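You operate a simulated robot arm through the tools that you are given. There is no shell and no other tool. Be economical: measure what you need, move in short steps, check, and stop when the job is done.

Carry out the task below with a simulated two-armed robot. There is one attempt and no reset: what you move stays moved.

## Task
Put one of the grommets from the top of the big pale cover on the low shelf of the bin rack. Stack the black air box that says "349" from the top of the big pale cover on top of the black air box that says "340". Open the right drawer of the tool bench, put the orange spool in the inside of the right drawer of the tool bench and shut the drawer again. Take the copper gasket on the top of the packing bench and put it away in the tray beside the far bare engine. Open the right door of the tall cupboard, take the purple bushes box on the top of the engine bench and put it away on the lower shelf of the tall cupboard and shut the door again. Put one of the small rotors from the top of the engine bench on the top of the bin rack. Do these in any order. Set down upright: purple bushes box.

The check looks at the end state, three seconds after you hand in, the way a careful person would. Anything else that was tipped, shoved, dropped, spilled or broken makes it a failure. Lids that push on must go on centred and level and be pressed home; caps that screw on are set level and turned clockwise until they are tight.

## Robot
Two 7-joint arms with fingered hands on one trunk, on a base that drives. Base frame: it is fixed to the floor where the robot stands at the start and does not move with it; the origin is under the middle of the robot, x ahead of it, y to its left, z up; the surface under the hand at the start is at about z = 0.8. Readings come in m, rad, newtons and seconds.
The left shoulder is at the start at [0.078, 0.185, 1.14], the right one opposite. With the tool pointing down near the work surface each hand reaches from about 0.1 to 0.84 m from the robot's upright axis, wherever it stands, measured 20 degrees to its own side. Places, roughly: black air box [0.5, 0.5, 0.75]; copper gasket (4x4x2 cm) [-4.5, -2.2, 0.9]; grommet (3x3x3 cm) [0.8, 0.2, 0.8]; inside of the right drawer of the tool bench [2.1, -3.3, 0.7]; low shelf of the bin rack [3.3, -4.1, 0.3]; lower shelf of the tall cupboard [-2, -5.8, 0.6]; orange spool (6x6x6 cm) [0.8, 0.8, 0.8]; purple bushes box [5.5, -4.75, 1]; right door of the tall cupboard [-2.2, -5.6, 1]; right drawer of the tool bench [2.1, -3.2, 0.8]; small rotor (8x7x18 cm) [6.6, -4.8, 0.9]; top of the bin rack [3.3, -4.1, 1.6]; tray beside the far bare engine [7, -1.1, 0.8]. Payload 4 kg a hand.
The tool frame of a hand sits at the grasp point between the pads (the TCP): z along the fingers, y along the line on which they close. The tips reach 0.026 m beyond it. The gripper opens to 0.132 m. The gripper's body begins 0.073 m behind the TCP. The gripper is a hand of 3 fingers: y runs from the thumb to the fingers, the wrist lies at [0, 0, -0.224] in the tool frame, and closing takes about 1.5 s.
Orientation is that of the tool frame in the base frame, as [roll, pitch, yaw] about the fixed x, y, z axes, in that order (R = Rz(yaw) Ry(pitch) Rx(roll)). With the fingers straight down and closing along the base's y, the tool's x points along the base's -x, its y along +y and its z along -z.

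## Interface
- The arms move only by the tool nudge_tool. It takes "left_plan", "right_plan" or both (then of equal length, played together; a hand with none holds still); each is a list that holds one entry, the list of rows, each a list of 7 numbers: the opening, from 0 (shut) to 1 (fully open), then the shift along the tool's x, y, z in m, then the turn, a rotation vector about the tool's x, y, z in degrees. In form: [[[grip, dx, dy, dz, ax, ay, az], ...]]. A call has 1 to 10 rows; each row shifts and turns the commanded pose from where the row before left it, along the tool's axes as they then stand. Each row takes 0.2 s and may step no farther than 0.05 m and 0.15 rad from the row before; otherwise, or with a gripper value out of range, the whole call is refused. A pose out of reach is approached as far as the arm can. The call stops where the force on the tool passes 40 N (or 10 N more than at its start, if that is more) or the arm is blocked; 0.2 s more then pass. The fingers move at their own pace (about 0.072 m/s each) and stop on an object; they squeeze with about 29 N. The grip force told is the motor's: it shows also when the fingers shut on nothing. Time passes only in rows, and 0.2 s behind the last, so rows that do not move let the fingers close. The reply holds the time, the measured pose of the TCP, the force on the tool along the base axes, the opening and the grip force, in the units named above and with some noise, with the torque about the TCP (base axes, N m) and any sound that the robot's microphone picked up, and new pictures: "show" is both (left out), scene, wrist or none (wrist: the cameras of the hands that moved).
- Cameras (640 x 400 px; columns grow to the right, rows downward): "scene" is now at [0.1697, 0.0452, 1.3681]; the picture's right is [0.58, -0.81, -0.12], its down [-0.56, -0.29, -0.77] and it looks along [0.59, 0.51, -0.62] (base axes); focal length 281 px, centre (320, 200). "left" rides on the left gripper at [-0.062, 0.003, -0.092] in its tool frame; the picture's right is [-0.05, -1.00, 0.00], its down [0.83, -0.04, -0.56] and it looks along [0.55, -0.03, 0.83] (tool axes); focal length 230 px, centre (320, 200). "right" rides on the right gripper at [0.062, 0.003, -0.092] in its tool frame; the picture's right is [-0.05, 1.00, 0.00], its down [-0.83, -0.04, -0.55] and it looks along [-0.55, -0.03, 0.83] (tool axes); focal length 230 px, centre (320, 200). There is no depth. A picture from a camera that has moved, and an enlarged one, comes with that camera's place and axes in the base frame and with its lens. The place of the scene camera against the robot may be out by one fixed shift of up to 0.018 m in any direction.
- slide_trunk(by): slides the trunk up (or, below 0, down) by that many m; the arms and the scene camera ride with it, the base frame stays. It gives what a move gives, with no picture.
- drive_base(legs): drives the robot by 1 to 6 legs, each [ahead, left, turn to the left] in m, m and rad, along the robot's own axes; the way and the turn of a leg run together, so that a leg with both is an arc; at most 1.5 m and 3.142 rad a leg. The arms and the cameras ride along, it lands a little off, and it stops where it bumps. It gives what a move gives, and a new picture of the scene camera.
- grasp_type(shape, hand): the hand has 3 fingers and takes this shape, open, in about a second: jaw (thumb against the fingers, like two jaws); tri (thumb and two fingers); tip (a fingertip pinch); poke (one finger out to press); point (the index stretched); flat (the hand flat); cup (the hand cupped); fist (a fist). The gripper value then closes the fingers along that shape, each until it touches; the sizes above hold for jaw. It gives what a move gives, with no picture.
- aim_head(pan, tilt): turns the head with the scene camera to pan (to the left, within 1.501 rad either way) and tilt (down, from -0.506 to 1.204), counted from straight ahead of the robot. It gives what a move gives, and a new picture of the scene camera.
- zoom(camera, box): a new picture of the part [left, top, right, bottom] of that camera's present view, enlarged. The clock stands still meanwhile.
- job_done(): hands the job in; it is judged then, once.

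Go step by step. Nothing tells you exact positions but the pictures and the camera data: compare them with the known pose of the tool, close in by small moves and look again before you grip or let go. The budget is 483 turns and 360 pictures, counting those below and the enlarged ones. Unless the task says otherwise, let go and move clear before handing in.

The tools are called after ">>>" as a command line: name --argument value ..., lists and objects as JSON in quotes. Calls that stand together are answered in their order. nudge_tool: Moves the arms, as the interface text tells. Its arguments: {"type":"object","properties":{"left_plan":{"type":"array"},"right_plan":{"type":"array"},"show":{"type":"string","enum":["both","scene","wrist","none"]}},"required":[]} The other tools are called the same way: slide_trunk (by) slides the trunk up or down; grasp_type (shape, hand) gives the hand a shape; drive_base (legs) drives the base; aim_head (pan, tilt) turns the head that bears the scene camera; zoom (camera, box) takes an enlarged picture of a part of a camera's view; job_done () hands the job in.

At the start:

```text
t: 0.0
left_eef_pos: [0.265, 0.4112, 1.0726]
left_ee_rot: [-3.141, 0.001, -3.14]
left_ft_force: [0.5, -1.8, 0.3]
left_moment: [0.01, 0.01, 0.01]
left_opening: 0.1317
left_finger_force: 0.0
left_shape: jaw
right_eef_pos: [0.5594, 0.0721, 1.1562]
right_ee_rot: [-3.14, -0.002, -3.141]
right_ft_force: [0.5, 0.1, -0.6]
right_moment: [-0.03, 0.02, 0.0]
right_opening: 0.1321
right_finger_force: 0.0
right_shape: jaw
trunk travel left (down, up): [-0.179, 0.282]
robot x, y, heading: [-0.0, 0.0007, 0.001]
head pan, tilt: [0.63, 0.51]
```

scene: 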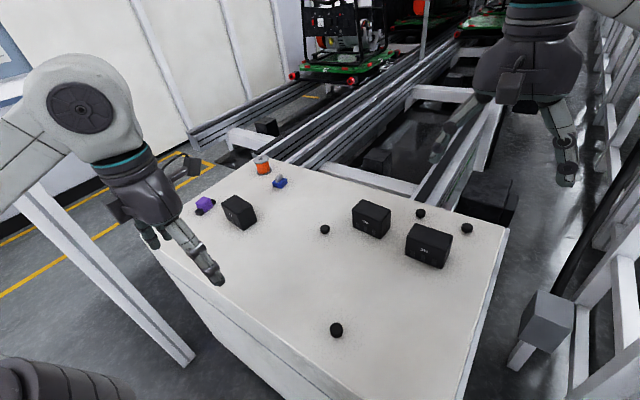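
right: 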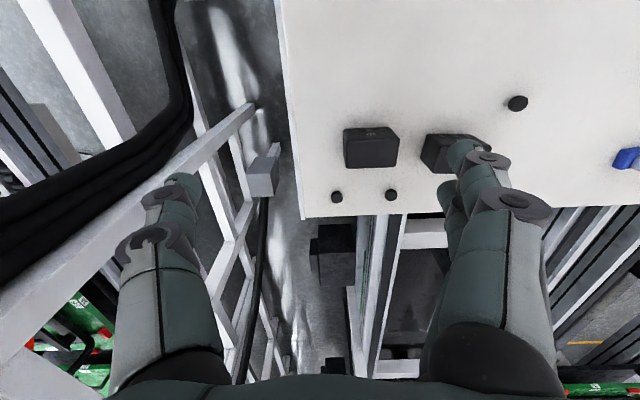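
left: 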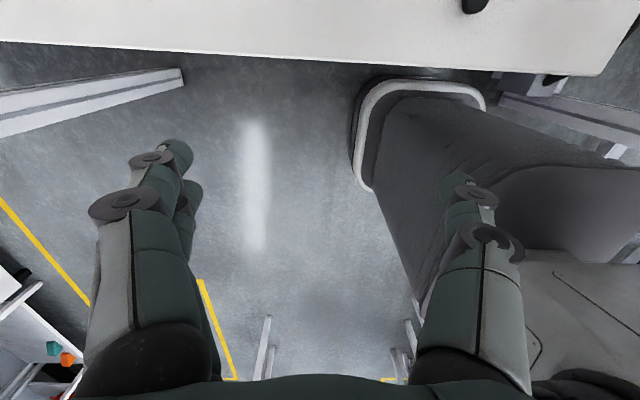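

The big pale cover lies ahead with three black boxes, several grommets and an orange spool. I'll enlarge the view to read the labels.

>>> zoom --camera "scene" --box '[320, 180, 480, 280]'

>>> zoom --camera "scene" --box '[180, 140, 340, 240]'

```text
4.00 times, centred on (400, 230) of scene
camera zoom: at [0.1697, 0.0452, 1.3681], right [0.58, -0.81, -0.12], down [-0.56, -0.29, -0.77], along [0.59, 0.51, -0.62], focal length 1123 px, centre (0, 80)
```

zoom: 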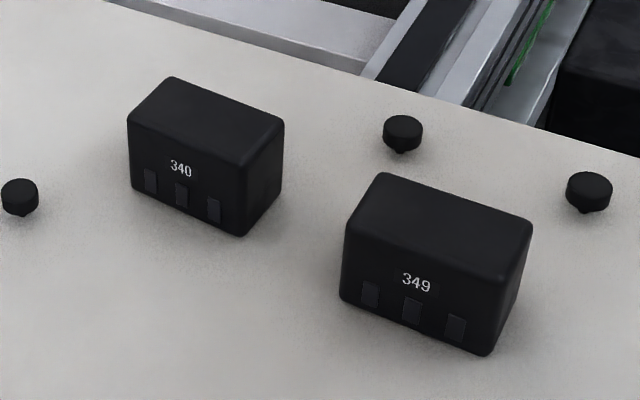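

```text
4.00 times, centred on (260, 190) of scene
camera zoom: at [0.1697, 0.0452, 1.3681], right [0.58, -0.81, -0.12], down [-0.56, -0.29, -0.77], along [0.59, 0.51, -0.62], focal length 1123 px, centre (560, 240)
```

zoom: 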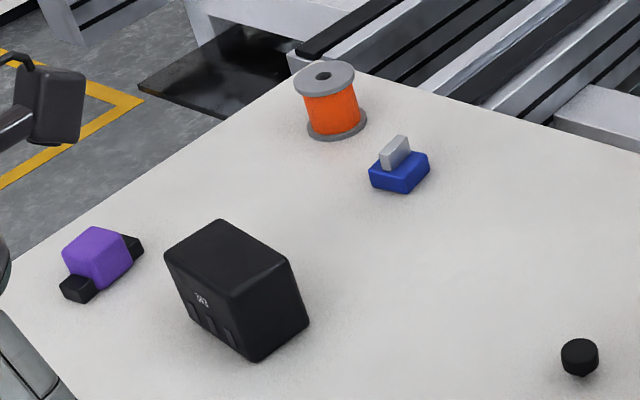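

Box "349" stands at about (0.655, 0.148) and box "340" at about (0.695, 0.317), with the surface at about z = 0.785. I'll bring the right hand above "349" and look again.

>>> nudge_tool --right_plan '[[[1, -0.0194, 0.0152, 0.034, 0, 0, 0], [1, -0.0194, 0.0152, 0.034, 0, 0, 0], [1, -0.0194, 0.0152, 0.034, 0, 0, 0], [1, -0.0194, 0.0152, 0.034, 0, 0, 0], [1, -0.0194, 0.0152, 0.034, 0, 0, 0], [1, 0, 0, 0, 0, 0, 0]]]'

```text
t: 1.4
left_eef_pos: [0.2641, 0.4101, 1.0722]
left_ee_rot: [3.141, 0.001, -3.141]
left_ft_force: [0.1, -0.3, -0.1]
left_moment: [-0.01, -0.02, 0.02]
left_opening: 0.132
left_finger_force: 0.2
left_shape: jaw
right_eef_pos: [0.6564, 0.1467, 0.9864]
right_ee_rot: [3.141, -0.001, -3.14]
right_ft_force: [0.2, 0.1, -1.0]
right_moment: [0.01, -0.02, 0.04]
right_opening: 0.1318
right_finger_force: 0.1
right_shape: jaw
trunk travel left (down, up): [-0.179, 0.282]
robot x, y, heading: [-0.0033, 0.0001, -0.002]
head pan, tilt: [0.63, 0.51]
camera scene: at [0.1695, 0.0444, 1.3682], right [0.58, -0.81, -0.12], down [-0.56, -0.29, -0.78], along [0.59, 0.51, -0.62], focal length 281 px, centre (320, 200)
camera right: at [0.596, 0.1501, 1.0794], right [0.05, 1.0, 0.0], down [0.83, -0.04, 0.56], along [0.55, -0.03, -0.83], focal length 230 px, centre (320, 200)
```

scene: 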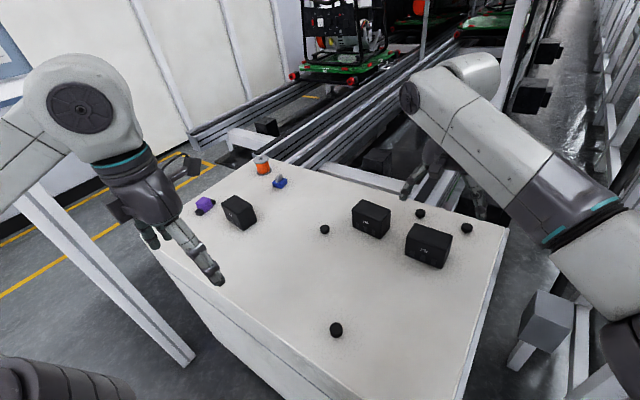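
right: 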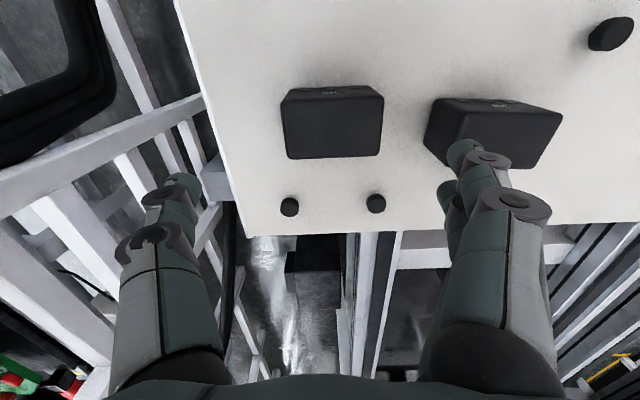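

Seen from the wrist, the box centre is at about (0.664, 0.16). I'll shift to it and descend part of the way.

>>> nudge_tool --right_plan '[[[1, -0.008, 0.013, 0, 0, 0, 0], [1, 0, 0, 0.04, 0, 0, 0], [1, 0, 0, 0.035, 0, 0, 0], [1, 0, 0, 0, 0, 0, 0]]]' --show "wrist"

```text
t: 2.4
left_eef_pos: [0.2641, 0.41, 1.0717]
left_ee_rot: [-3.142, 0.0, -3.141]
left_ft_force: [0.2, -0.5, -0.4]
left_moment: [0.0, 0.03, 0.01]
left_opening: 0.1321
left_finger_force: 0.0
left_shape: jaw
right_eef_pos: [0.6617, 0.156, 0.91]
right_ee_rot: [3.141, -0.001, -3.141]
right_ft_force: [0.0, -0.5, -0.5]
right_moment: [-0.01, 0.04, 0.02]
right_opening: 0.1316
right_finger_force: 0.0
right_shape: jaw
right hand out of reach, approached as far as the arm can: row 1
trunk travel left (down, up): [-0.179, 0.282]
robot x, y, heading: [0.0022, -0.003, 0.002]
head pan, tilt: [0.63, 0.51]
camera right: at [0.601, 0.1585, 1.0039], right [0.05, 1.0, 0.0], down [0.83, -0.04, 0.56], along [0.56, -0.03, -0.83], focal length 230 px, centre (320, 200)
```

right: 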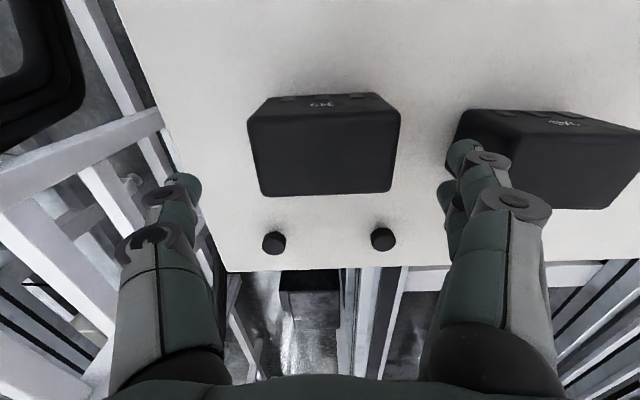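

The hand is centred over the box. I'll lower it to grip height and close.

>>> nudge_tool --right_plan '[[[1, -0.003, 0.003, 0.03, 0, 0, 0], [1, 0, 0, 0.03, 0, 0, 0], [1, 0, 0, 0.023, 0, 0, 0], [1, 0, 0, 0, 0, 0, 0]]]' --show "wrist"

```text
t: 3.4
left_eef_pos: [0.2629, 0.4113, 1.0719]
left_ee_rot: [-3.141, 0.003, -3.141]
left_ft_force: [-0.1, 0.1, 0.0]
left_moment: [0.01, -0.02, -0.03]
left_opening: 0.1319
left_finger_force: 0.0
left_shape: jaw
right_eef_pos: [0.6654, 0.1515, 0.8293]
right_ee_rot: [3.139, 0.007, 3.141]
right_ft_force: [1.6, 4.8, 20.7]
right_moment: [0.41, 0.09, -0.07]
right_opening: 0.1316
right_finger_force: 0.2
right_shape: jaw
right hand out of reach, approached as far as the arm can: row 3
trunk travel left (down, up): [-0.179, 0.282]
robot x, y, heading: [0.008, -0.0009, 0.001]
head pan, tilt: [0.63, 0.51]
camera right: at [0.6051, 0.1549, 0.9229], right [0.05, 1.0, 0.0], down [0.83, -0.04, 0.56], along [0.56, -0.03, -0.83], focal length 230 px, centre (320, 200)
```

right: 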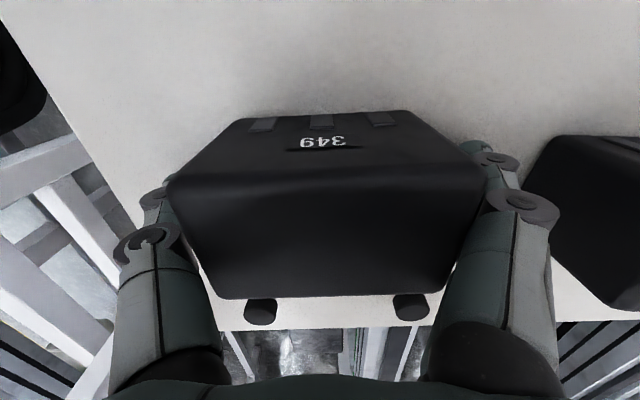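

The tips seem to touch the cover. I'll rise by 1 cm and close.

>>> nudge_tool --right_plan '[[[1, 0, 0, -0.01, 0, 0, 0], [0.4, 0, 0, 0, 0, 0, 0], [0.2, 0, 0, 0, 0, 0, 0], [0.2, 0, 0, 0, 0, 0, 0], [0.2, 0, 0, 0, 0, 0, 0], [0.2, 0, 0, 0, 0, 0, 0]]]' --show "wrist"

```text
t: 4.8
left_eef_pos: [0.2643, 0.4103, 1.0712]
left_ee_rot: [-3.142, -0.001, 3.141]
left_ft_force: [0.7, 0.1, -0.2]
left_moment: [-0.01, 0.02, -0.04]
left_opening: 0.132
left_finger_force: 0.0
left_shape: jaw
right_eef_pos: [0.6655, 0.1506, 0.8357]
right_ee_rot: [-3.142, -0.002, -3.142]
right_ft_force: [-0.2, -0.8, -2.8]
right_moment: [0.02, 0.02, -0.04]
right_opening: 0.094
right_finger_force: 28.9
right_shape: jaw
trunk travel left (down, up): [-0.179, 0.282]
robot x, y, heading: [0.0015, 0.003, 0.003]
head pan, tilt: [0.63, 0.51]
camera right: at [0.6056, 0.1541, 0.9293], right [0.05, 1.0, 0.0], down [0.83, -0.04, 0.55], along [0.55, -0.03, -0.83], focal length 230 px, centre (320, 200)
```

right: 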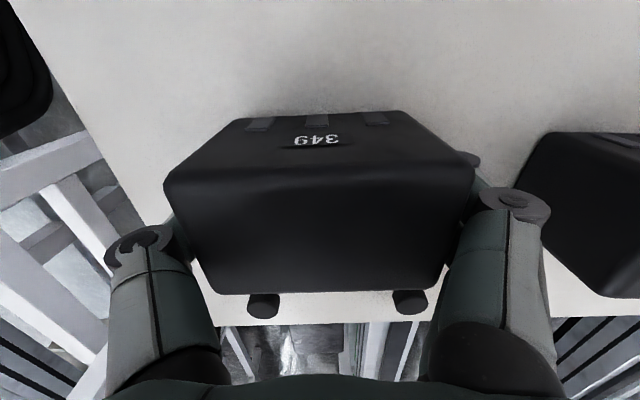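

The box is held (0.094 m wide). I'll lift it, then look at the floor on my left, because box 340 is beyond the right arm's reach from here.

>>> nudge_tool --right_plan '[[[0.2, 0, 0, -0.04, 0, 0, 0], [0.2, 0, 0, -0.04, 0, 0, 0], [0.2, 0, 0, -0.04, 0, 0, 0], [0.2, 0, 0, 0, 0, 0, 0]]]' --show "none"

>>> aim_head --pan 1.3 --tilt 0.7

```text
t: 5.8
left_eef_pos: [0.2654, 0.4111, 1.0724]
left_ee_rot: [-3.141, -0.002, -3.141]
left_ft_force: [-0.1, 0.2, -0.3]
left_moment: [-0.07, 0.01, 0.02]
left_opening: 0.1318
left_finger_force: 0.0
left_shape: jaw
right_eef_pos: [0.6649, 0.1485, 0.9562]
right_ee_rot: [3.14, -0.001, -3.14]
right_ft_force: [0.2, 0.0, -2.3]
right_moment: [0.02, -0.03, -0.01]
right_opening: 0.0938
right_finger_force: 29.5
right_shape: jaw
trunk travel left (down, up): [-0.179, 0.282]
robot x, y, heading: [0.0003, 0.0027, 0.002]
head pan, tilt: [0.63, 0.51]
```

```text
t: 6.8
left_eef_pos: [0.2656, 0.4117, 1.0716]
left_ee_rot: [-3.141, 0.0, 3.14]
left_ft_force: [0.7, -0.1, -0.1]
left_moment: [-0.03, 0.01, -0.02]
left_opening: 0.1318
left_finger_force: 0.2
left_shape: jaw
right_eef_pos: [0.6652, 0.1486, 0.9562]
right_ee_rot: [3.141, -0.001, 3.141]
right_ft_force: [0.2, -0.8, -1.5]
right_moment: [0.0, -0.03, 0.04]
right_opening: 0.0937
right_finger_force: 28.7
right_shape: jaw
trunk travel left (down, up): [-0.179, 0.282]
robot x, y, heading: [-0.0001, 0.0004, 0.0]
head pan, tilt: [1.3, 0.7]
camera scene: at [0.1171, 0.0737, 1.3619], right [0.94, -0.27, -0.2], down [-0.32, -0.62, -0.71], along [0.07, 0.74, -0.67], focal length 281 px, centre (320, 200)
```

scene: 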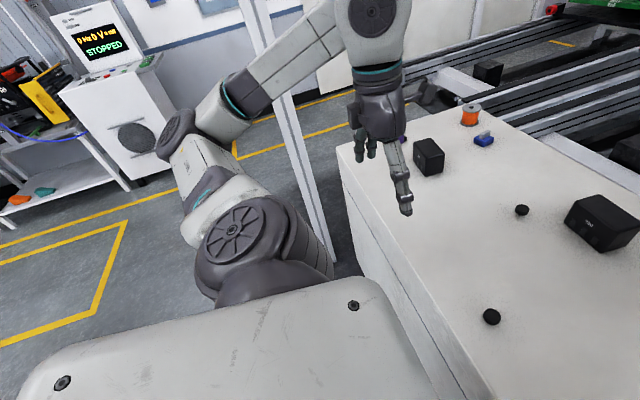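

The way left is open, with a post about 0.8 m or more off. I'll slide the base left by 0.12 m and then turn the head back to the boxes.

>>> drive_base --legs '[[0, 0.12, 0]]'

>>> aim_head --pan 0.3 --tilt 0.65

```text
t: 8.1
left_eef_pos: [0.2636, 0.5288, 1.0708]
left_ee_rot: [-3.14, -0.002, -3.14]
left_ft_force: [0.1, -0.3, -0.1]
left_moment: [-0.01, 0.01, 0.0]
left_opening: 0.1318
left_finger_force: 0.2
left_shape: jaw
right_eef_pos: [0.665, 0.2673, 0.9561]
right_ee_rot: [-3.14, 0.001, -3.14]
right_ft_force: [0.0, 0.4, -2.2]
right_moment: [0.0, -0.01, 0.01]
right_opening: 0.0936
right_finger_force: 28.8
right_shape: jaw
trunk travel left (down, up): [-0.179, 0.282]
robot x, y, heading: [-0.0027, 0.1153, -0.002]
head pan, tilt: [1.3, 0.7]
camera scene: at [0.1167, 0.1915, 1.3619], right [0.94, -0.27, -0.2], down [-0.32, -0.62, -0.71], along [0.07, 0.74, -0.67], focal length 281 px, centre (320, 200)
```

scene: 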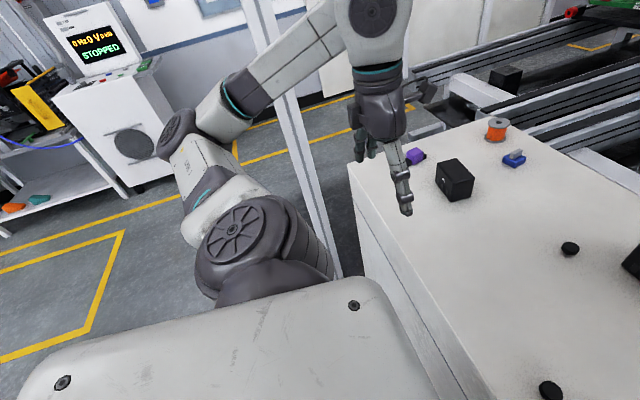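

```text
t: 9.3
left_eef_pos: [0.2639, 0.5284, 1.0724]
left_ee_rot: [3.141, 0.001, -3.14]
left_ft_force: [0.3, 0.1, 0.8]
left_moment: [-0.01, 0.0, -0.02]
left_opening: 0.1319
left_finger_force: 0.1
left_shape: jaw
right_eef_pos: [0.665, 0.2671, 0.9559]
right_ee_rot: [3.141, 0.001, -3.139]
right_ft_force: [0.2, 0.5, -1.4]
right_moment: [-0.02, -0.01, 0.05]
right_opening: 0.094
right_finger_force: 29.0
right_shape: jaw
trunk travel left (down, up): [-0.179, 0.282]
robot x, y, heading: [0.0032, 0.1117, 0.003]
head pan, tilt: [0.3, 0.649]
camera scene: at [0.1766, 0.135, 1.3539], right [0.29, -0.95, -0.06], down [-0.73, -0.18, -0.66], along [0.62, 0.24, -0.75], focal length 281 px, centre (320, 200)
```

scene: 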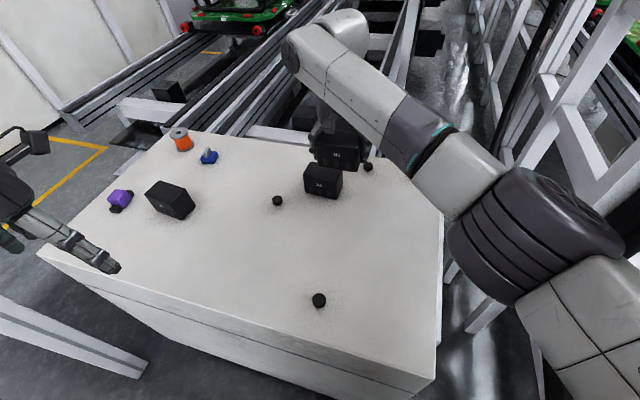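

>>> zoom --camera "scene" --box '[280, 120, 392, 190]'

>>> zoom --camera "right" --box '[0, 0, 640, 400]'

```text
5.71 times, centred on (336, 155) of scene
camera zoom: at [0.1766, 0.135, 1.3539], right [0.29, -0.95, -0.06], down [-0.73, -0.18, -0.66], along [0.62, 0.24, -0.75], focal length 1605 px, centre (229, 457)
```

zoom: 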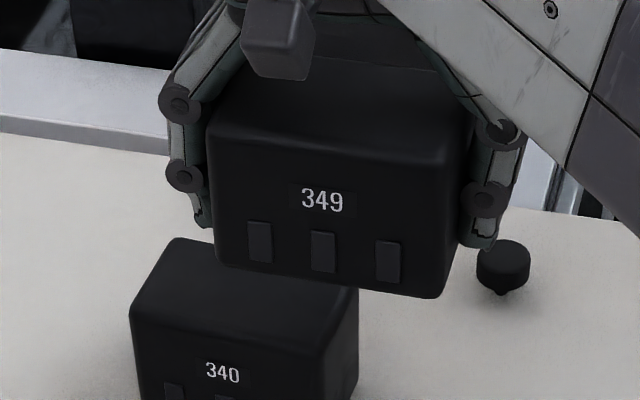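

```text
1.00 times, centred on (320, 200) of right (not enlarged: the box is as wide or as high as the picture)
camera zoom: at [0.6047, 0.2703, 1.0491], right [0.05, 1.0, 0.0], down [0.83, -0.04, 0.55], along [0.55, -0.03, -0.83], focal length 230 px, centre (320, 200)
```

zoom: 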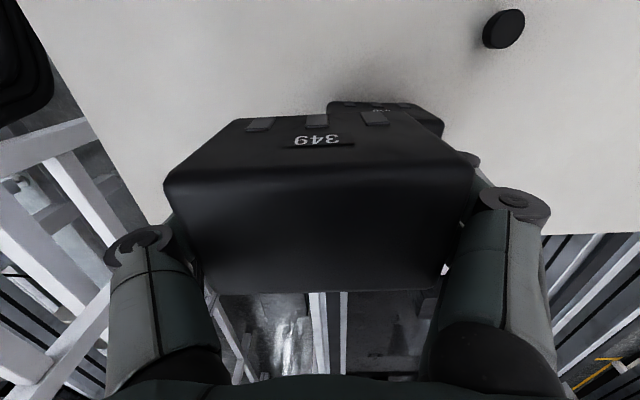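

>>> zoom --camera "scene" --box '[288, 140, 368, 190]'

>>> zoom --camera "scene" --box '[288, 160, 368, 210]'

```text
8.00 times, centred on (328, 165) of scene
camera zoom: at [0.1766, 0.135, 1.3539], right [0.29, -0.95, -0.06], down [-0.73, -0.18, -0.66], along [0.62, 0.24, -0.75], focal length 2246 px, centre (256, 480)
```

zoom: 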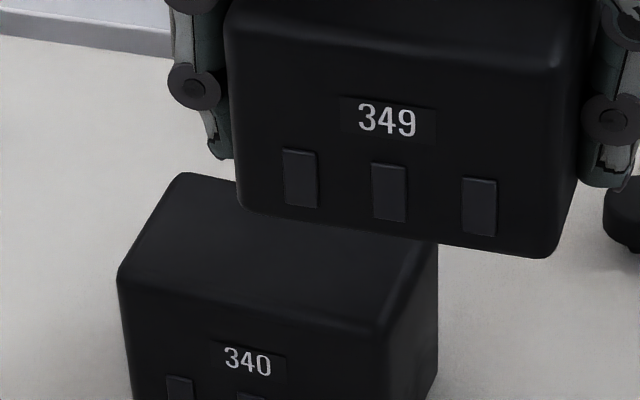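

```text
8.00 times, centred on (328, 185) of scene
camera zoom: at [0.1766, 0.135, 1.3539], right [0.29, -0.95, -0.06], down [-0.73, -0.18, -0.66], along [0.62, 0.24, -0.75], focal length 2246 px, centre (256, 320)
```

zoom: 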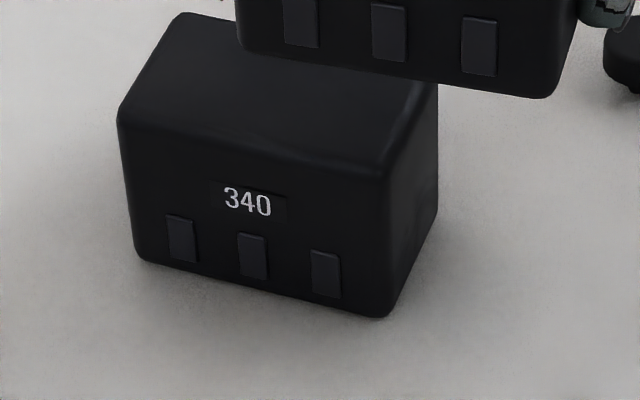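

Comparing the clip rows on the two boxes gives the shift to box 340: about +0.0155 in x and +0.050 in y, with 4° clockwise. I'll move over it at height and check.

>>> nudge_tool --right_plan '[[[0.2, -0.008, 0.025, 0, 0, 0, 2.1], [0.2, -0.007, 0.0255, 0, 0, 0, 2.1], [0.2, 0, 0, 0, 0, 0, 0], [0.2, 0, 0, 0.02, 0, 0, 0], [0.2, 0, 0, 0.015, 0, 0, 0], [0.2, 0, 0, 0, 0, 0, 0]]]' --show "none"

>>> zoom --camera "scene" --box '[272, 120, 384, 190]'

>>> zoom --camera "scene" --box '[288, 160, 368, 210]'

```text
t: 10.8
left_eef_pos: [0.2637, 0.5284, 1.0716]
left_ee_rot: [3.141, 0.0, -3.14]
left_ft_force: [-0.3, -0.1, -0.4]
left_moment: [-0.03, 0.01, -0.01]
left_opening: 0.1318
left_finger_force: 0.0
left_shape: jaw
right_eef_pos: [0.6699, 0.2695, 0.925]
right_ee_rot: [3.14, 0.001, 3.07]
right_ft_force: [-0.4, -0.4, -2.5]
right_moment: [-0.03, -0.03, -0.02]
right_opening: 0.0931
right_finger_force: 28.9
right_shape: jaw
right hand out of reach, approached as far as the arm can: row 1, 2
trunk travel left (down, up): [-0.179, 0.282]
robot x, y, heading: [-0.0021, 0.1154, 0.005]
head pan, tilt: [0.3, 0.649]
```

```text
5.71 times, centred on (328, 155) of scene
camera zoom: at [0.1765, 0.135, 1.354], right [0.29, -0.95, -0.06], down [-0.73, -0.18, -0.66], along [0.62, 0.24, -0.75], focal length 1605 px, centre (274, 457)
```

zoom: 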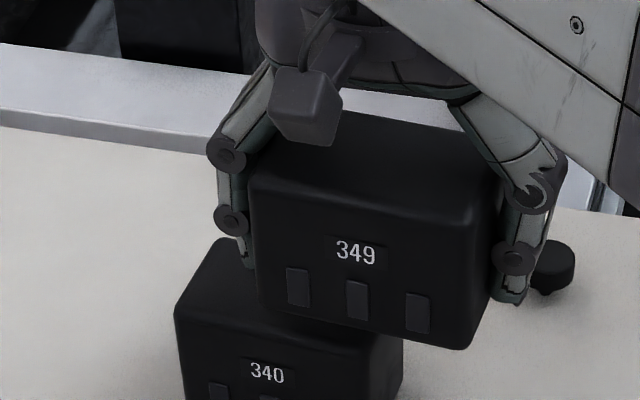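

```text
8.00 times, centred on (328, 185) of scene
camera zoom: at [0.1765, 0.135, 1.354], right [0.29, -0.95, -0.06], down [-0.73, -0.18, -0.66], along [0.62, 0.24, -0.75], focal length 2246 px, centre (256, 320)
```

zoom: 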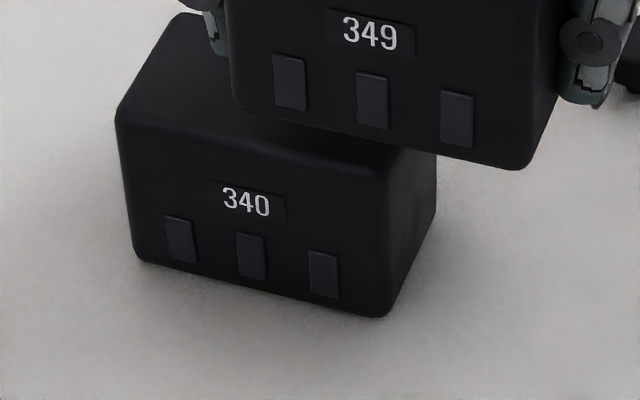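

The arm is at its limit here. I'll drive the base 0.06 m further left, carrying the box level above 340.

>>> drive_base --legs '[[0, 0.06, 0]]'

```text
t: 11.7
left_eef_pos: [0.263, 0.589, 1.0714]
left_ee_rot: [-3.141, -0.001, 3.141]
left_ft_force: [0.3, -0.5, 0.4]
left_moment: [-0.04, 0.03, 0.02]
left_opening: 0.132
left_finger_force: 0.1
left_shape: jaw
right_eef_pos: [0.671, 0.3309, 0.9258]
right_ee_rot: [-3.141, -0.001, 3.07]
right_ft_force: [0.3, 0.3, -1.6]
right_moment: [-0.02, 0.03, -0.02]
right_opening: 0.0932
right_finger_force: 28.9
right_shape: jaw
trunk travel left (down, up): [-0.179, 0.282]
robot x, y, heading: [-0.0038, 0.177, 0.002]
head pan, tilt: [0.3, 0.649]
camera scene: at [0.1766, 0.1957, 1.3539], right [0.29, -0.95, -0.06], down [-0.73, -0.18, -0.66], along [0.62, 0.24, -0.75], focal length 281 px, centre (320, 200)
```

scene: 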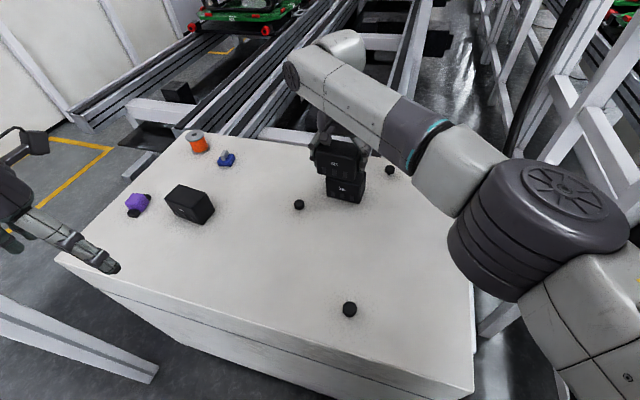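

>>> nudge_tool --right_plan '[[[0.2, -0.0104, -0.0127, 0, 0, 0, 0], [0.2, 0, 0, 0, 0, 0, 0]]]' --show "none"

>>> zoom --camera "scene" --box '[300, 140, 396, 200]'

```text
t: 12.3
left_eef_pos: [0.2637, 0.5892, 1.0705]
left_ee_rot: [-3.14, 0.0, -3.14]
left_ft_force: [-0.4, 0.6, 0.0]
left_moment: [-0.03, 0.0, 0.02]
left_opening: 0.1319
left_finger_force: 0.0
left_shape: jaw
right_eef_pos: [0.6791, 0.3192, 0.9241]
right_ee_rot: [-3.14, -0.003, 3.069]
right_ft_force: [-0.9, 0.3, -2.0]
right_moment: [0.01, 0.0, 0.01]
right_opening: 0.0933
right_finger_force: 29.1
right_shape: jaw
trunk travel left (down, up): [-0.179, 0.282]
robot x, y, heading: [0.0007, 0.1787, 0.002]
head pan, tilt: [0.3, 0.649]
```

```text
6.67 times, centred on (348, 170) of scene
camera zoom: at [0.1763, 0.1963, 1.3539], right [0.29, -0.95, -0.06], down [-0.73, -0.18, -0.66], along [0.62, 0.24, -0.75], focal length 1872 px, centre (133, 400)
```

zoom: 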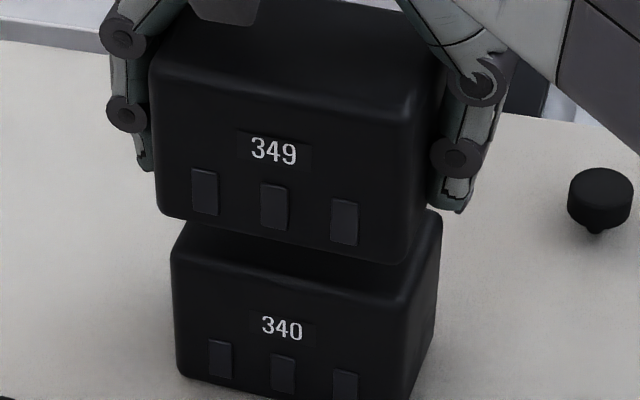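

The box is aligned to within about 3 mm. I'll correct that and lower it to contact.

>>> nudge_tool --right_plan '[[[0.2, -0.0025, -0.003, 0, 0, 0, 0], [0.2, 0, 0, 0.012, 0, 0, 0], [0.2, 0, 0, 0.003, 0, 0, 0], [0.2, 0, 0, 0.003, 0, 0, 0], [0.2, 0, 0, 0, 0, 0, 0]]]' --show "none"

>>> zoom --camera "scene" --box '[300, 140, 396, 200]'

```text
t: 13.5
left_eef_pos: [0.2637, 0.5884, 1.0715]
left_ee_rot: [3.141, 0.0, -3.14]
left_ft_force: [0.1, -0.3, 0.4]
left_moment: [0.0, 0.04, 0.0]
left_opening: 0.1316
left_finger_force: 0.0
left_shape: jaw
right_eef_pos: [0.6818, 0.3141, 0.9059]
right_ee_rot: [-3.142, -0.002, 3.069]
right_ft_force: [0.6, -0.3, -1.8]
right_moment: [-0.01, -0.03, 0.01]
right_opening: 0.0931
right_finger_force: 28.9
right_shape: jaw
trunk travel left (down, up): [-0.179, 0.282]
robot x, y, heading: [-0.0004, 0.1789, 0.001]
head pan, tilt: [0.3, 0.649]
```

```text
6.67 times, centred on (348, 170) of scene
camera zoom: at [0.1765, 0.1947, 1.3539], right [0.29, -0.95, -0.06], down [-0.73, -0.18, -0.66], along [0.62, 0.24, -0.75], focal length 1872 px, centre (133, 400)
```

zoom: 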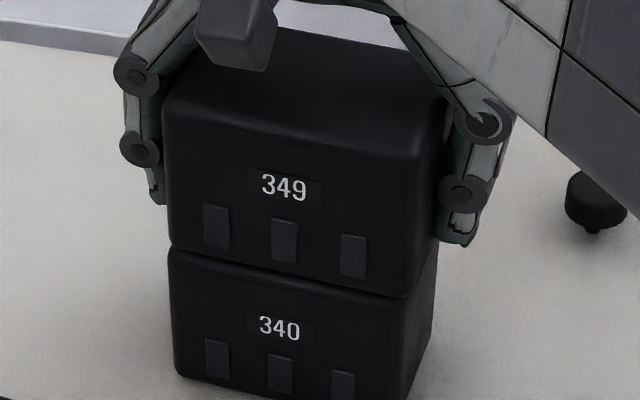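

>>> nudge_tool --right_plan '[[[0.2, 0, 0.001, 0.002, 0, 0, 0], [0.2, 0, 0, 0.002, 0, 0, 0], [0.2, 0, 0, 0.002, 0, 0, 0], [0.2, 0, 0, 0, 0, 0, 0]]]' --show "none"

```text
t: 14.5
left_eef_pos: [0.2637, 0.5872, 1.0715]
left_ee_rot: [-3.141, 0.0, -3.14]
left_ft_force: [-0.5, -0.2, 1.0]
left_moment: [0.03, 0.01, 0.02]
left_opening: 0.1319
left_finger_force: 0.2
left_shape: jaw
right_eef_pos: [0.6819, 0.3155, 0.9008]
right_ee_rot: [-3.141, 0.001, 3.07]
right_ft_force: [-0.1, 1.6, 5.0]
right_moment: [-0.14, 0.03, -0.01]
right_opening: 0.0928
right_finger_force: 29.1
right_shape: jaw
trunk travel left (down, up): [-0.179, 0.282]
robot x, y, heading: [0.0006, 0.178, 0.004]
head pan, tilt: [0.3, 0.649]
```

The box is resting on 340. I'll open the hand and rise.

>>> nudge_tool --right_plan '[[[0.8, 0, 0, 0, 0, 0, 0], [1, 0, 0, 0, 0, 0, 0], [1, 0, 0, 0, 0, 0, 0], [1, 0, 0, -0.03, 0, 0, 0], [1, 0, 0, -0.04, 0, 0, 0], [1, 0, 0, -0.04, 0, 0, 0], [1, 0, 0, 0, 0, 0, 0]]]' --show "both"

```text
t: 16.1
left_eef_pos: [0.2634, 0.5888, 1.0716]
left_ee_rot: [-3.139, -0.001, -3.14]
left_ft_force: [0.2, -0.3, 0.6]
left_moment: [0.02, 0.0, -0.01]
left_opening: 0.1315
left_finger_force: 0.1
left_shape: jaw
right_eef_pos: [0.6807, 0.3104, 1.0093]
right_ee_rot: [-3.141, 0.0, 3.072]
right_ft_force: [-0.4, 0.2, -0.5]
right_moment: [0.01, 0.02, 0.02]
right_opening: 0.132
right_finger_force: 0.0
right_shape: jaw
right hand out of reach, approached as far as the arm can: row 6
trunk travel left (down, up): [-0.179, 0.282]
robot x, y, heading: [-0.0035, 0.1753, 0.004]
head pan, tilt: [0.3, 0.649]
camera scene: at [0.1767, 0.195, 1.3538], right [0.29, -0.95, -0.06], down [-0.73, -0.18, -0.66], along [0.62, 0.24, -0.75], focal length 281 px, centre (320, 200)
camera right: at [0.6209, 0.318, 1.102], right [0.12, 0.99, 0.0], down [0.83, -0.1, 0.55], along [0.55, -0.07, -0.83], focal length 230 px, centre (320, 200)
```

scene: 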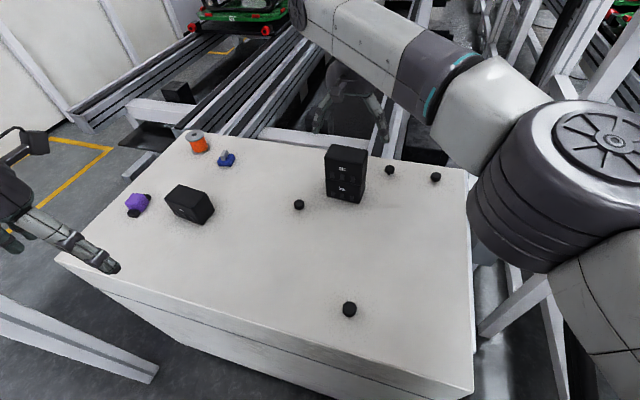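
right: 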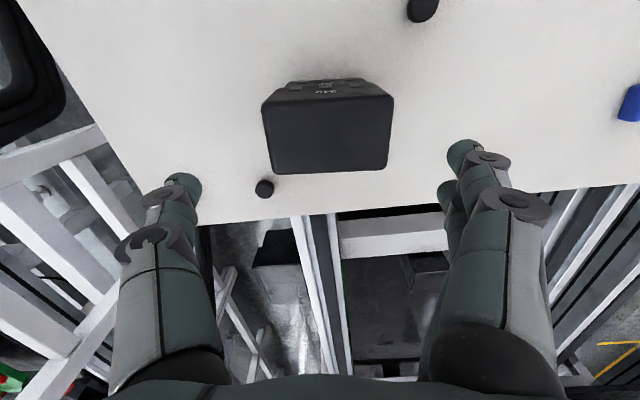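

"349" now sits squarely on "340". Next is the grommet nearest me, at about (0.37, 0.23), with the right hand. Meanwhile the left arm stretches forward towards the spool.

>>> nudge_tool --right_plan '[[[1, 0.0434, -0.0141, 0, 0, 0, 0], [1, 0.0434, -0.0141, 0, 0, 0, 0], [1, 0.0434, -0.0141, 0, 0, 0, 0], [1, 0.0434, -0.0141, 0, 0, 0, 0], [1, 0.0434, -0.0141, 0, 0, 0, 0], [1, 0.0434, -0.0141, 0, 0, 0, 0], [1, 0.0434, -0.0141, 0, 0, 0, 0], [1, 0, 0, 0.04, 0, 0, 0], [1, 0, 0, 0.04, 0, 0, 0], [1, 0, 0, 0, 0, 0, 0]]]' --show "both"

```text
t: 18.3
left_eef_pos: [0.2636, 0.5877, 1.073]
left_ee_rot: [3.141, -0.001, -3.139]
left_ft_force: [-0.3, -0.5, 0.4]
left_moment: [-0.01, -0.02, -0.02]
left_opening: 0.1318
left_finger_force: 0.1
left_shape: jaw
right_eef_pos: [0.3692, 0.2323, 0.9283]
right_ee_rot: [3.141, -0.001, 3.071]
right_ft_force: [0.7, 0.1, 0.6]
right_moment: [0.03, -0.04, 0.0]
right_opening: 0.1318
right_finger_force: 0.0
right_shape: jaw
trunk travel left (down, up): [-0.179, 0.282]
robot x, y, heading: [0.0009, 0.1796, 0.0]
head pan, tilt: [0.3, 0.649]
camera scene: at [0.1761, 0.1948, 1.354], right [0.29, -0.95, -0.06], down [-0.73, -0.18, -0.66], along [0.62, 0.24, -0.75], focal length 281 px, centre (320, 200)
camera right: at [0.3087, 0.2398, 1.0221], right [0.12, 0.99, 0.0], down [0.83, -0.1, 0.55], along [0.55, -0.07, -0.83], focal length 230 px, centre (320, 200)
```

scene: 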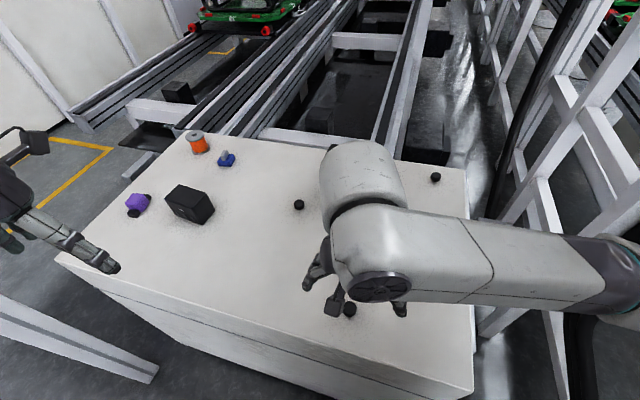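
right: 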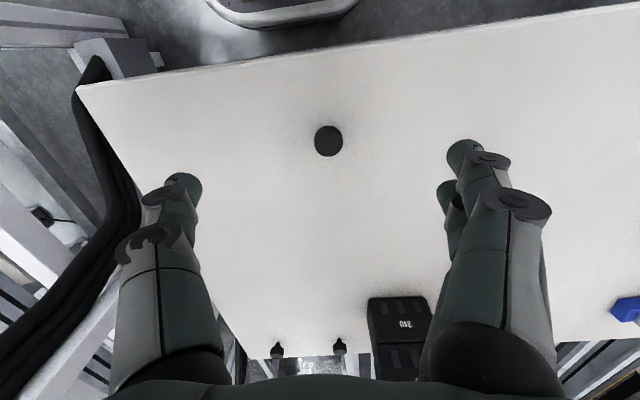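

The grommet is at about (0.378, 0.238). I'll centre, descend and close.

>>> nudge_tool --right_plan '[[[1, -0.0086, 0.0066, 0.03, 0, 0, 0], [0.6, 0, 0, 0.035, 0, 0, 0], [0.6, 0, 0, 0.028, 0, 0, 0], [0.6, 0, 0, 0, 0, 0, 0]]]' --show "wrist"

```text
t: 19.3
left_eef_pos: [0.2634, 0.5886, 1.0717]
left_ee_rot: [-3.141, 0.0, -3.141]
left_ft_force: [0.5, -0.5, -0.4]
left_moment: [-0.03, -0.01, -0.03]
left_opening: 0.1319
left_finger_force: 0.1
left_shape: jaw
right_eef_pos: [0.3791, 0.2389, 0.8381]
right_ee_rot: [-3.142, -0.001, 3.069]
right_ft_force: [0.3, 0.5, 0.7]
right_moment: [-0.02, -0.02, 0.02]
right_opening: 0.0797
right_finger_force: 0.0
right_shape: jaw
trunk travel left (down, up): [-0.179, 0.282]
robot x, y, heading: [-0.0019, 0.1773, 0.004]
head pan, tilt: [0.3, 0.649]
camera right: at [0.3184, 0.2465, 0.9309], right [0.12, 0.99, 0.0], down [0.83, -0.1, 0.56], along [0.55, -0.07, -0.83], focal length 230 px, centre (320, 200)
```

right: 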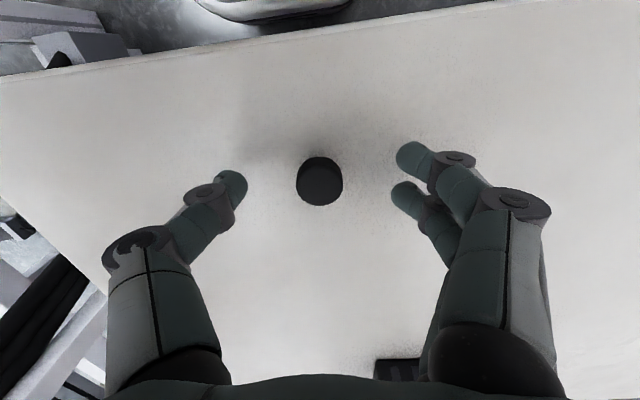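

>>> nudge_tool --right_plan '[[[0.5, 0, 0, 0.007, 0, 0, 0], [0.1, 0, 0, 0, 0, 0, 0], [0, 0, 0, 0, 0, 0, 0], [0, 0, 0, 0, 0, 0, 0], [0, 0, 0, 0, 0, 0, 0], [0, 0, 0, 0, 0, 0, 0]]]' --show "wrist"

```text
t: 20.7
left_eef_pos: [0.2634, 0.5874, 1.0723]
left_ee_rot: [-3.141, -0.001, -3.139]
left_ft_force: [0.5, 0.2, -0.6]
left_moment: [0.0, 0.0, -0.01]
left_opening: 0.1319
left_finger_force: 0.1
left_shape: jaw
right_eef_pos: [0.3787, 0.237, 0.8297]
right_ee_rot: [3.141, 0.0, 3.07]
right_ft_force: [-0.6, -1.0, -0.8]
right_moment: [-0.02, -0.02, 0.03]
right_opening: 0.016
right_finger_force: 29.2
right_shape: jaw
trunk travel left (down, up): [-0.179, 0.282]
robot x, y, heading: [-0.0023, 0.1785, 0.001]
head pan, tilt: [0.3, 0.649]
camera right: at [0.319, 0.2461, 0.9233], right [0.12, 0.99, 0.0], down [0.83, -0.1, 0.55], along [0.55, -0.07, -0.83], focal length 230 px, centre (320, 200)
```

right: 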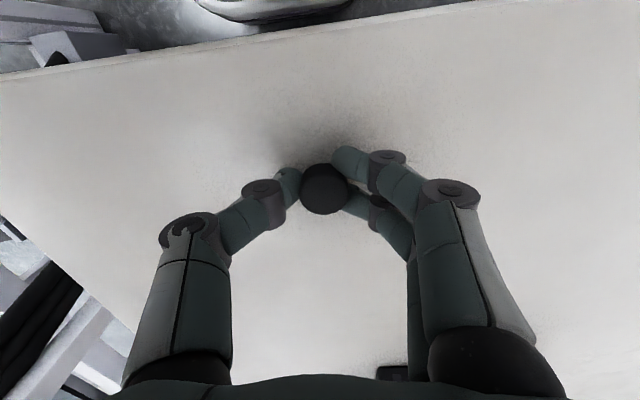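

The grommet is gripped. I'll lift it, draw it in a little, and extend the left arm forward at the same time.

>>> nudge_tool --right_plan '[[[0, 0, 0, -0.03, 0, 0, 0], [0, 0, 0, -0.03, 0, 0, 0], [0, 0, 0, -0.03, 0, 0, 0], [0, 0, 0, -0.03, 0, 0, 0], [0, 0, 0, -0.03, 0, 0, 0], [0, 0, 0, 0, 0, 0, 0], [0, 0, 0, 0, 0, 0, 0], [0, 0, 0, 0, 0, 0, 0]]]' --left_plan '[[[1, -0.045, 0, 0, 0, 0, 0], [1, -0.045, 0, 0, 0, 0, 0], [1, -0.045, 0, 0, 0, 0, 0], [1, -0.045, 0, 0, 0, 0, 0], [1, -0.045, 0, 0, 0, 0, 0], [1, -0.045, 0, 0, 0, 0, 0], [1, -0.045, 0, 0, 0, 0, 0], [1, 0, 0, 0, 0, 0, 0]]]' --show "both"

```text
t: 22.5
left_eef_pos: [0.579, 0.5877, 1.0729]
left_ee_rot: [-3.14, 0.002, -3.14]
left_ft_force: [0.0, -0.1, -0.1]
left_moment: [-0.03, 0.0, 0.03]
left_opening: 0.1321
left_finger_force: 0.1
left_shape: jaw
right_eef_pos: [0.3784, 0.2404, 0.9803]
right_ee_rot: [-3.14, 0.0, 3.069]
right_ft_force: [0.0, -1.1, 0.0]
right_moment: [-0.02, -0.06, 0.02]
right_opening: 0.0161
right_finger_force: 29.2
right_shape: jaw
trunk travel left (down, up): [-0.179, 0.282]
robot x, y, heading: [-0.0007, 0.1723, 0.004]
head pan, tilt: [0.3, 0.649]
camera scene: at [0.1752, 0.1955, 1.3541], right [0.29, -0.95, -0.06], down [-0.73, -0.18, -0.66], along [0.62, 0.24, -0.75], focal length 281 px, centre (320, 200)
camera right: at [0.3188, 0.2482, 1.074], right [0.12, 0.99, 0.0], down [0.83, -0.1, 0.56], along [0.55, -0.07, -0.83], focal length 230 px, centre (320, 200)
camera left: at [0.6411, 0.5929, 1.1666], right [0.05, -1.0, 0.0], down [-0.83, -0.04, 0.55], along [-0.55, -0.03, -0.83], focal length 230 px, centre (320, 200)
```

scene: 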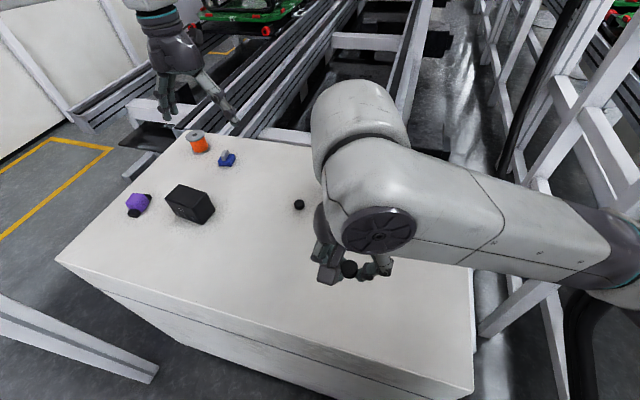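
right: 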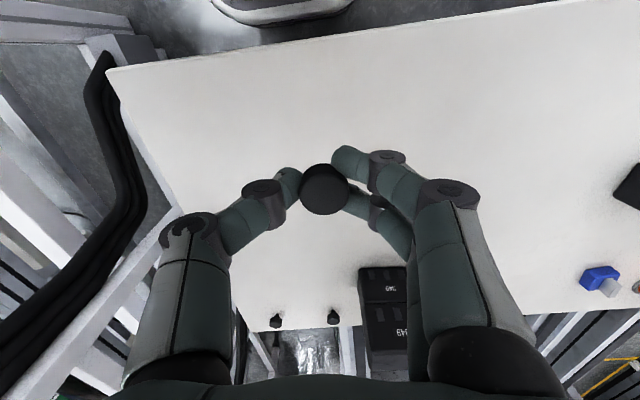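
left: 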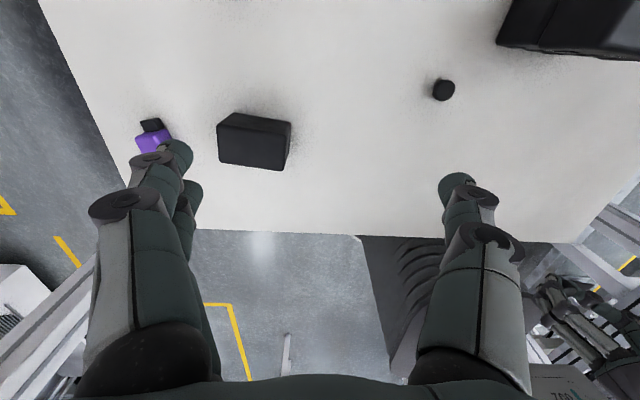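

The grommet is held. With the left arm stretched over the table I'll drive 0.2 m left and look left to check the post.

>>> drive_base --legs '[[0, 0.2, 0]]'

>>> aim_head --pan 0.9 --tilt 0.7

```text
t: 24.1
left_eef_pos: [0.5813, 0.7904, 1.0715]
left_ee_rot: [-3.14, 0.001, 3.139]
left_ft_force: [-0.6, 0.3, 0.0]
left_moment: [-0.05, -0.02, 0.01]
left_opening: 0.1318
left_finger_force: 0.2
left_shape: jaw
right_eef_pos: [0.381, 0.4434, 0.9798]
right_ee_rot: [3.141, 0.001, 3.066]
right_ft_force: [0.0, -0.4, 0.4]
right_moment: [-0.01, -0.04, -0.03]
right_opening: 0.0156
right_finger_force: 28.6
right_shape: jaw
trunk travel left (down, up): [-0.179, 0.282]
robot x, y, heading: [-0.0027, 0.3831, -0.005]
head pan, tilt: [0.3, 0.649]
camera scene: at [0.1763, 0.399, 1.3539], right [0.29, -0.96, -0.06], down [-0.73, -0.18, -0.66], along [0.62, 0.23, -0.75], focal length 281 px, centre (320, 200)
```

scene: 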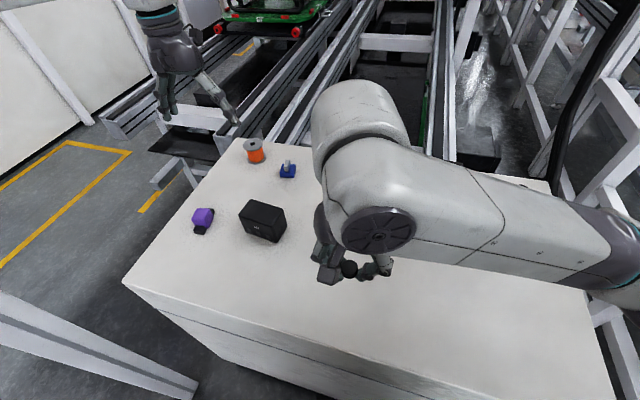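

```text
t: 25.1
left_eef_pos: [0.5819, 0.7908, 1.0727]
left_ee_rot: [3.142, 0.0, -3.141]
left_ft_force: [-0.5, 0.8, -0.3]
left_moment: [0.0, 0.01, -0.02]
left_opening: 0.1319
left_finger_force: 0.0
left_shape: jaw
right_eef_pos: [0.3796, 0.4439, 0.9802]
right_ee_rot: [-3.142, 0.001, 3.065]
right_ft_force: [-0.3, 0.0, -0.1]
right_moment: [-0.01, 0.02, -0.01]
right_opening: 0.0156
right_finger_force: 29.6
right_shape: jaw
trunk travel left (down, up): [-0.179, 0.282]
robot x, y, heading: [0.0004, 0.3845, 0.002]
head pan, tilt: [0.901, 0.7]
camera scene: at [0.1461, 0.4394, 1.3558], right [0.77, -0.62, -0.16], down [-0.55, -0.5, -0.67], along [0.34, 0.6, -0.73], focal length 281 px, centre (320, 200)
```

scene: 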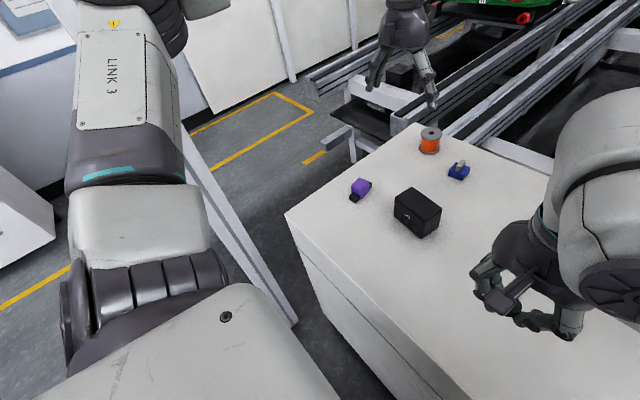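

The post stands at about (0.18, 1.04), clear of me. The spool is at about (0.757, 0.815). I'll drive left another 0.1 m and then reach for it.

>>> drive_base --legs '[[0, 0.1, 0]]'

>>> nudge_tool --left_plan '[[[1, -0.04, -0.018, 0.01, 0, 0, 0], [1, -0.04, -0.019, 0.02, 0, 0, 0], [1, -0.03, -0.019, 0.03, 0, -4, 0], [1, -0.03, -0.019, 0.02, 0, -4, 0], [1, -0.02, 0, 0.0, 0, -4, 0], [1, 0, 0, 0, 0, 0, 0]]]' --show "both"

```text
t: 26.2
left_eef_pos: [0.5843, 0.8407, 1.0758]
left_ee_rot: [3.129, -0.004, 3.117]
left_ft_force: [0.2, -0.1, 0.1]
left_moment: [0.04, 0.02, 0.0]
left_opening: 0.1316
left_finger_force: 0.1
left_shape: jaw
right_eef_pos: [0.3774, 0.5016, 0.982]
right_ee_rot: [3.137, 0.002, 3.057]
right_ft_force: [-0.2, 0.4, 1.1]
right_moment: [0.03, -0.05, -0.01]
right_opening: 0.0158
right_finger_force: 29.2
right_shape: jaw
trunk travel left (down, up): [-0.179, 0.282]
robot x, y, heading: [-0.002, 0.4484, -0.007]
head pan, tilt: [0.901, 0.7]
stopped in leg 1: the robot was blocked; the commanded pose is now the measured one
camera scene: at [0.1435, 0.4983, 1.3572], right [0.76, -0.63, -0.16], down [-0.55, -0.49, -0.67], along [0.35, 0.6, -0.72], focal length 281 px, centre (320, 200)
```

scene: 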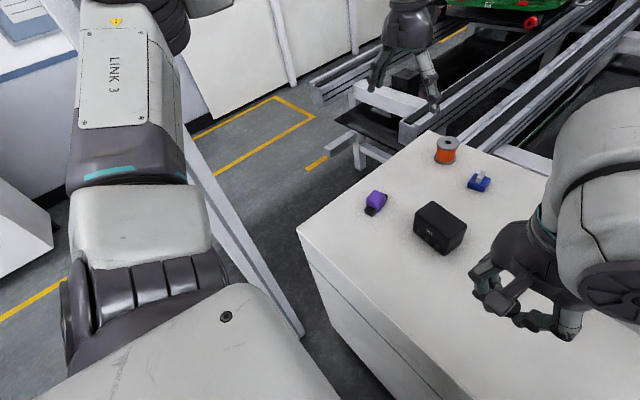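

```text
t: 27.6
left_eef_pos: [0.7473, 0.7729, 0.9937]
left_ee_rot: [3.132, 0.205, 3.122]
left_ft_force: [0.7, 0.2, 0.3]
left_moment: [-0.01, -0.01, -0.02]
left_opening: 0.1322
left_finger_force: 0.1
left_shape: jaw
right_eef_pos: [0.3804, 0.5092, 0.9799]
right_ee_rot: [-3.142, -0.001, 3.061]
right_ft_force: [0.0, -0.2, 0.7]
right_moment: [-0.01, 0.01, 0.02]
right_opening: 0.0157
right_finger_force: 28.9
right_shape: jaw
trunk travel left (down, up): [-0.179, 0.282]
robot x, y, heading: [-0.0031, 0.4537, -0.009]
head pan, tilt: [0.901, 0.7]
camera scene: at [0.1476, 0.5062, 1.3558], right [0.76, -0.63, -0.16], down [-0.55, -0.5, -0.67], along [0.34, 0.6, -0.73], focal length 281 px, centre (320, 200)
camera left: at [0.7885, 0.7746, 1.0984], right [0.03, -1.0, 0.0], down [-0.93, -0.03, 0.37], along [-0.37, -0.01, -0.93], focal length 230 px, centre (320, 200)
```

scene: 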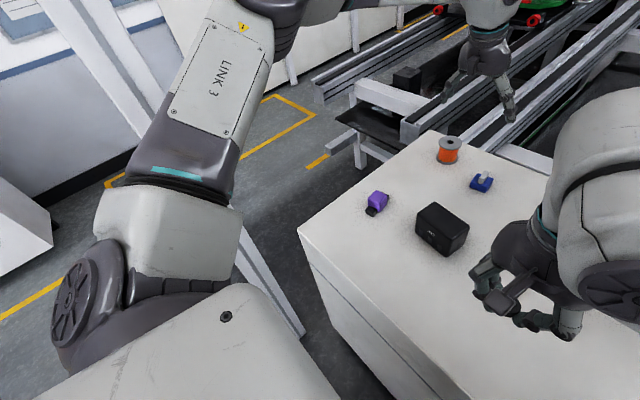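
left: 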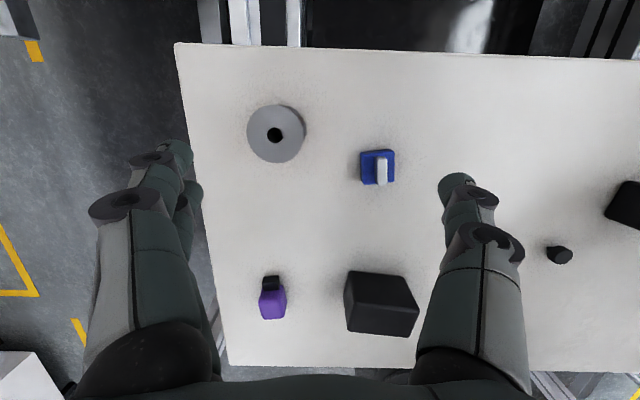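

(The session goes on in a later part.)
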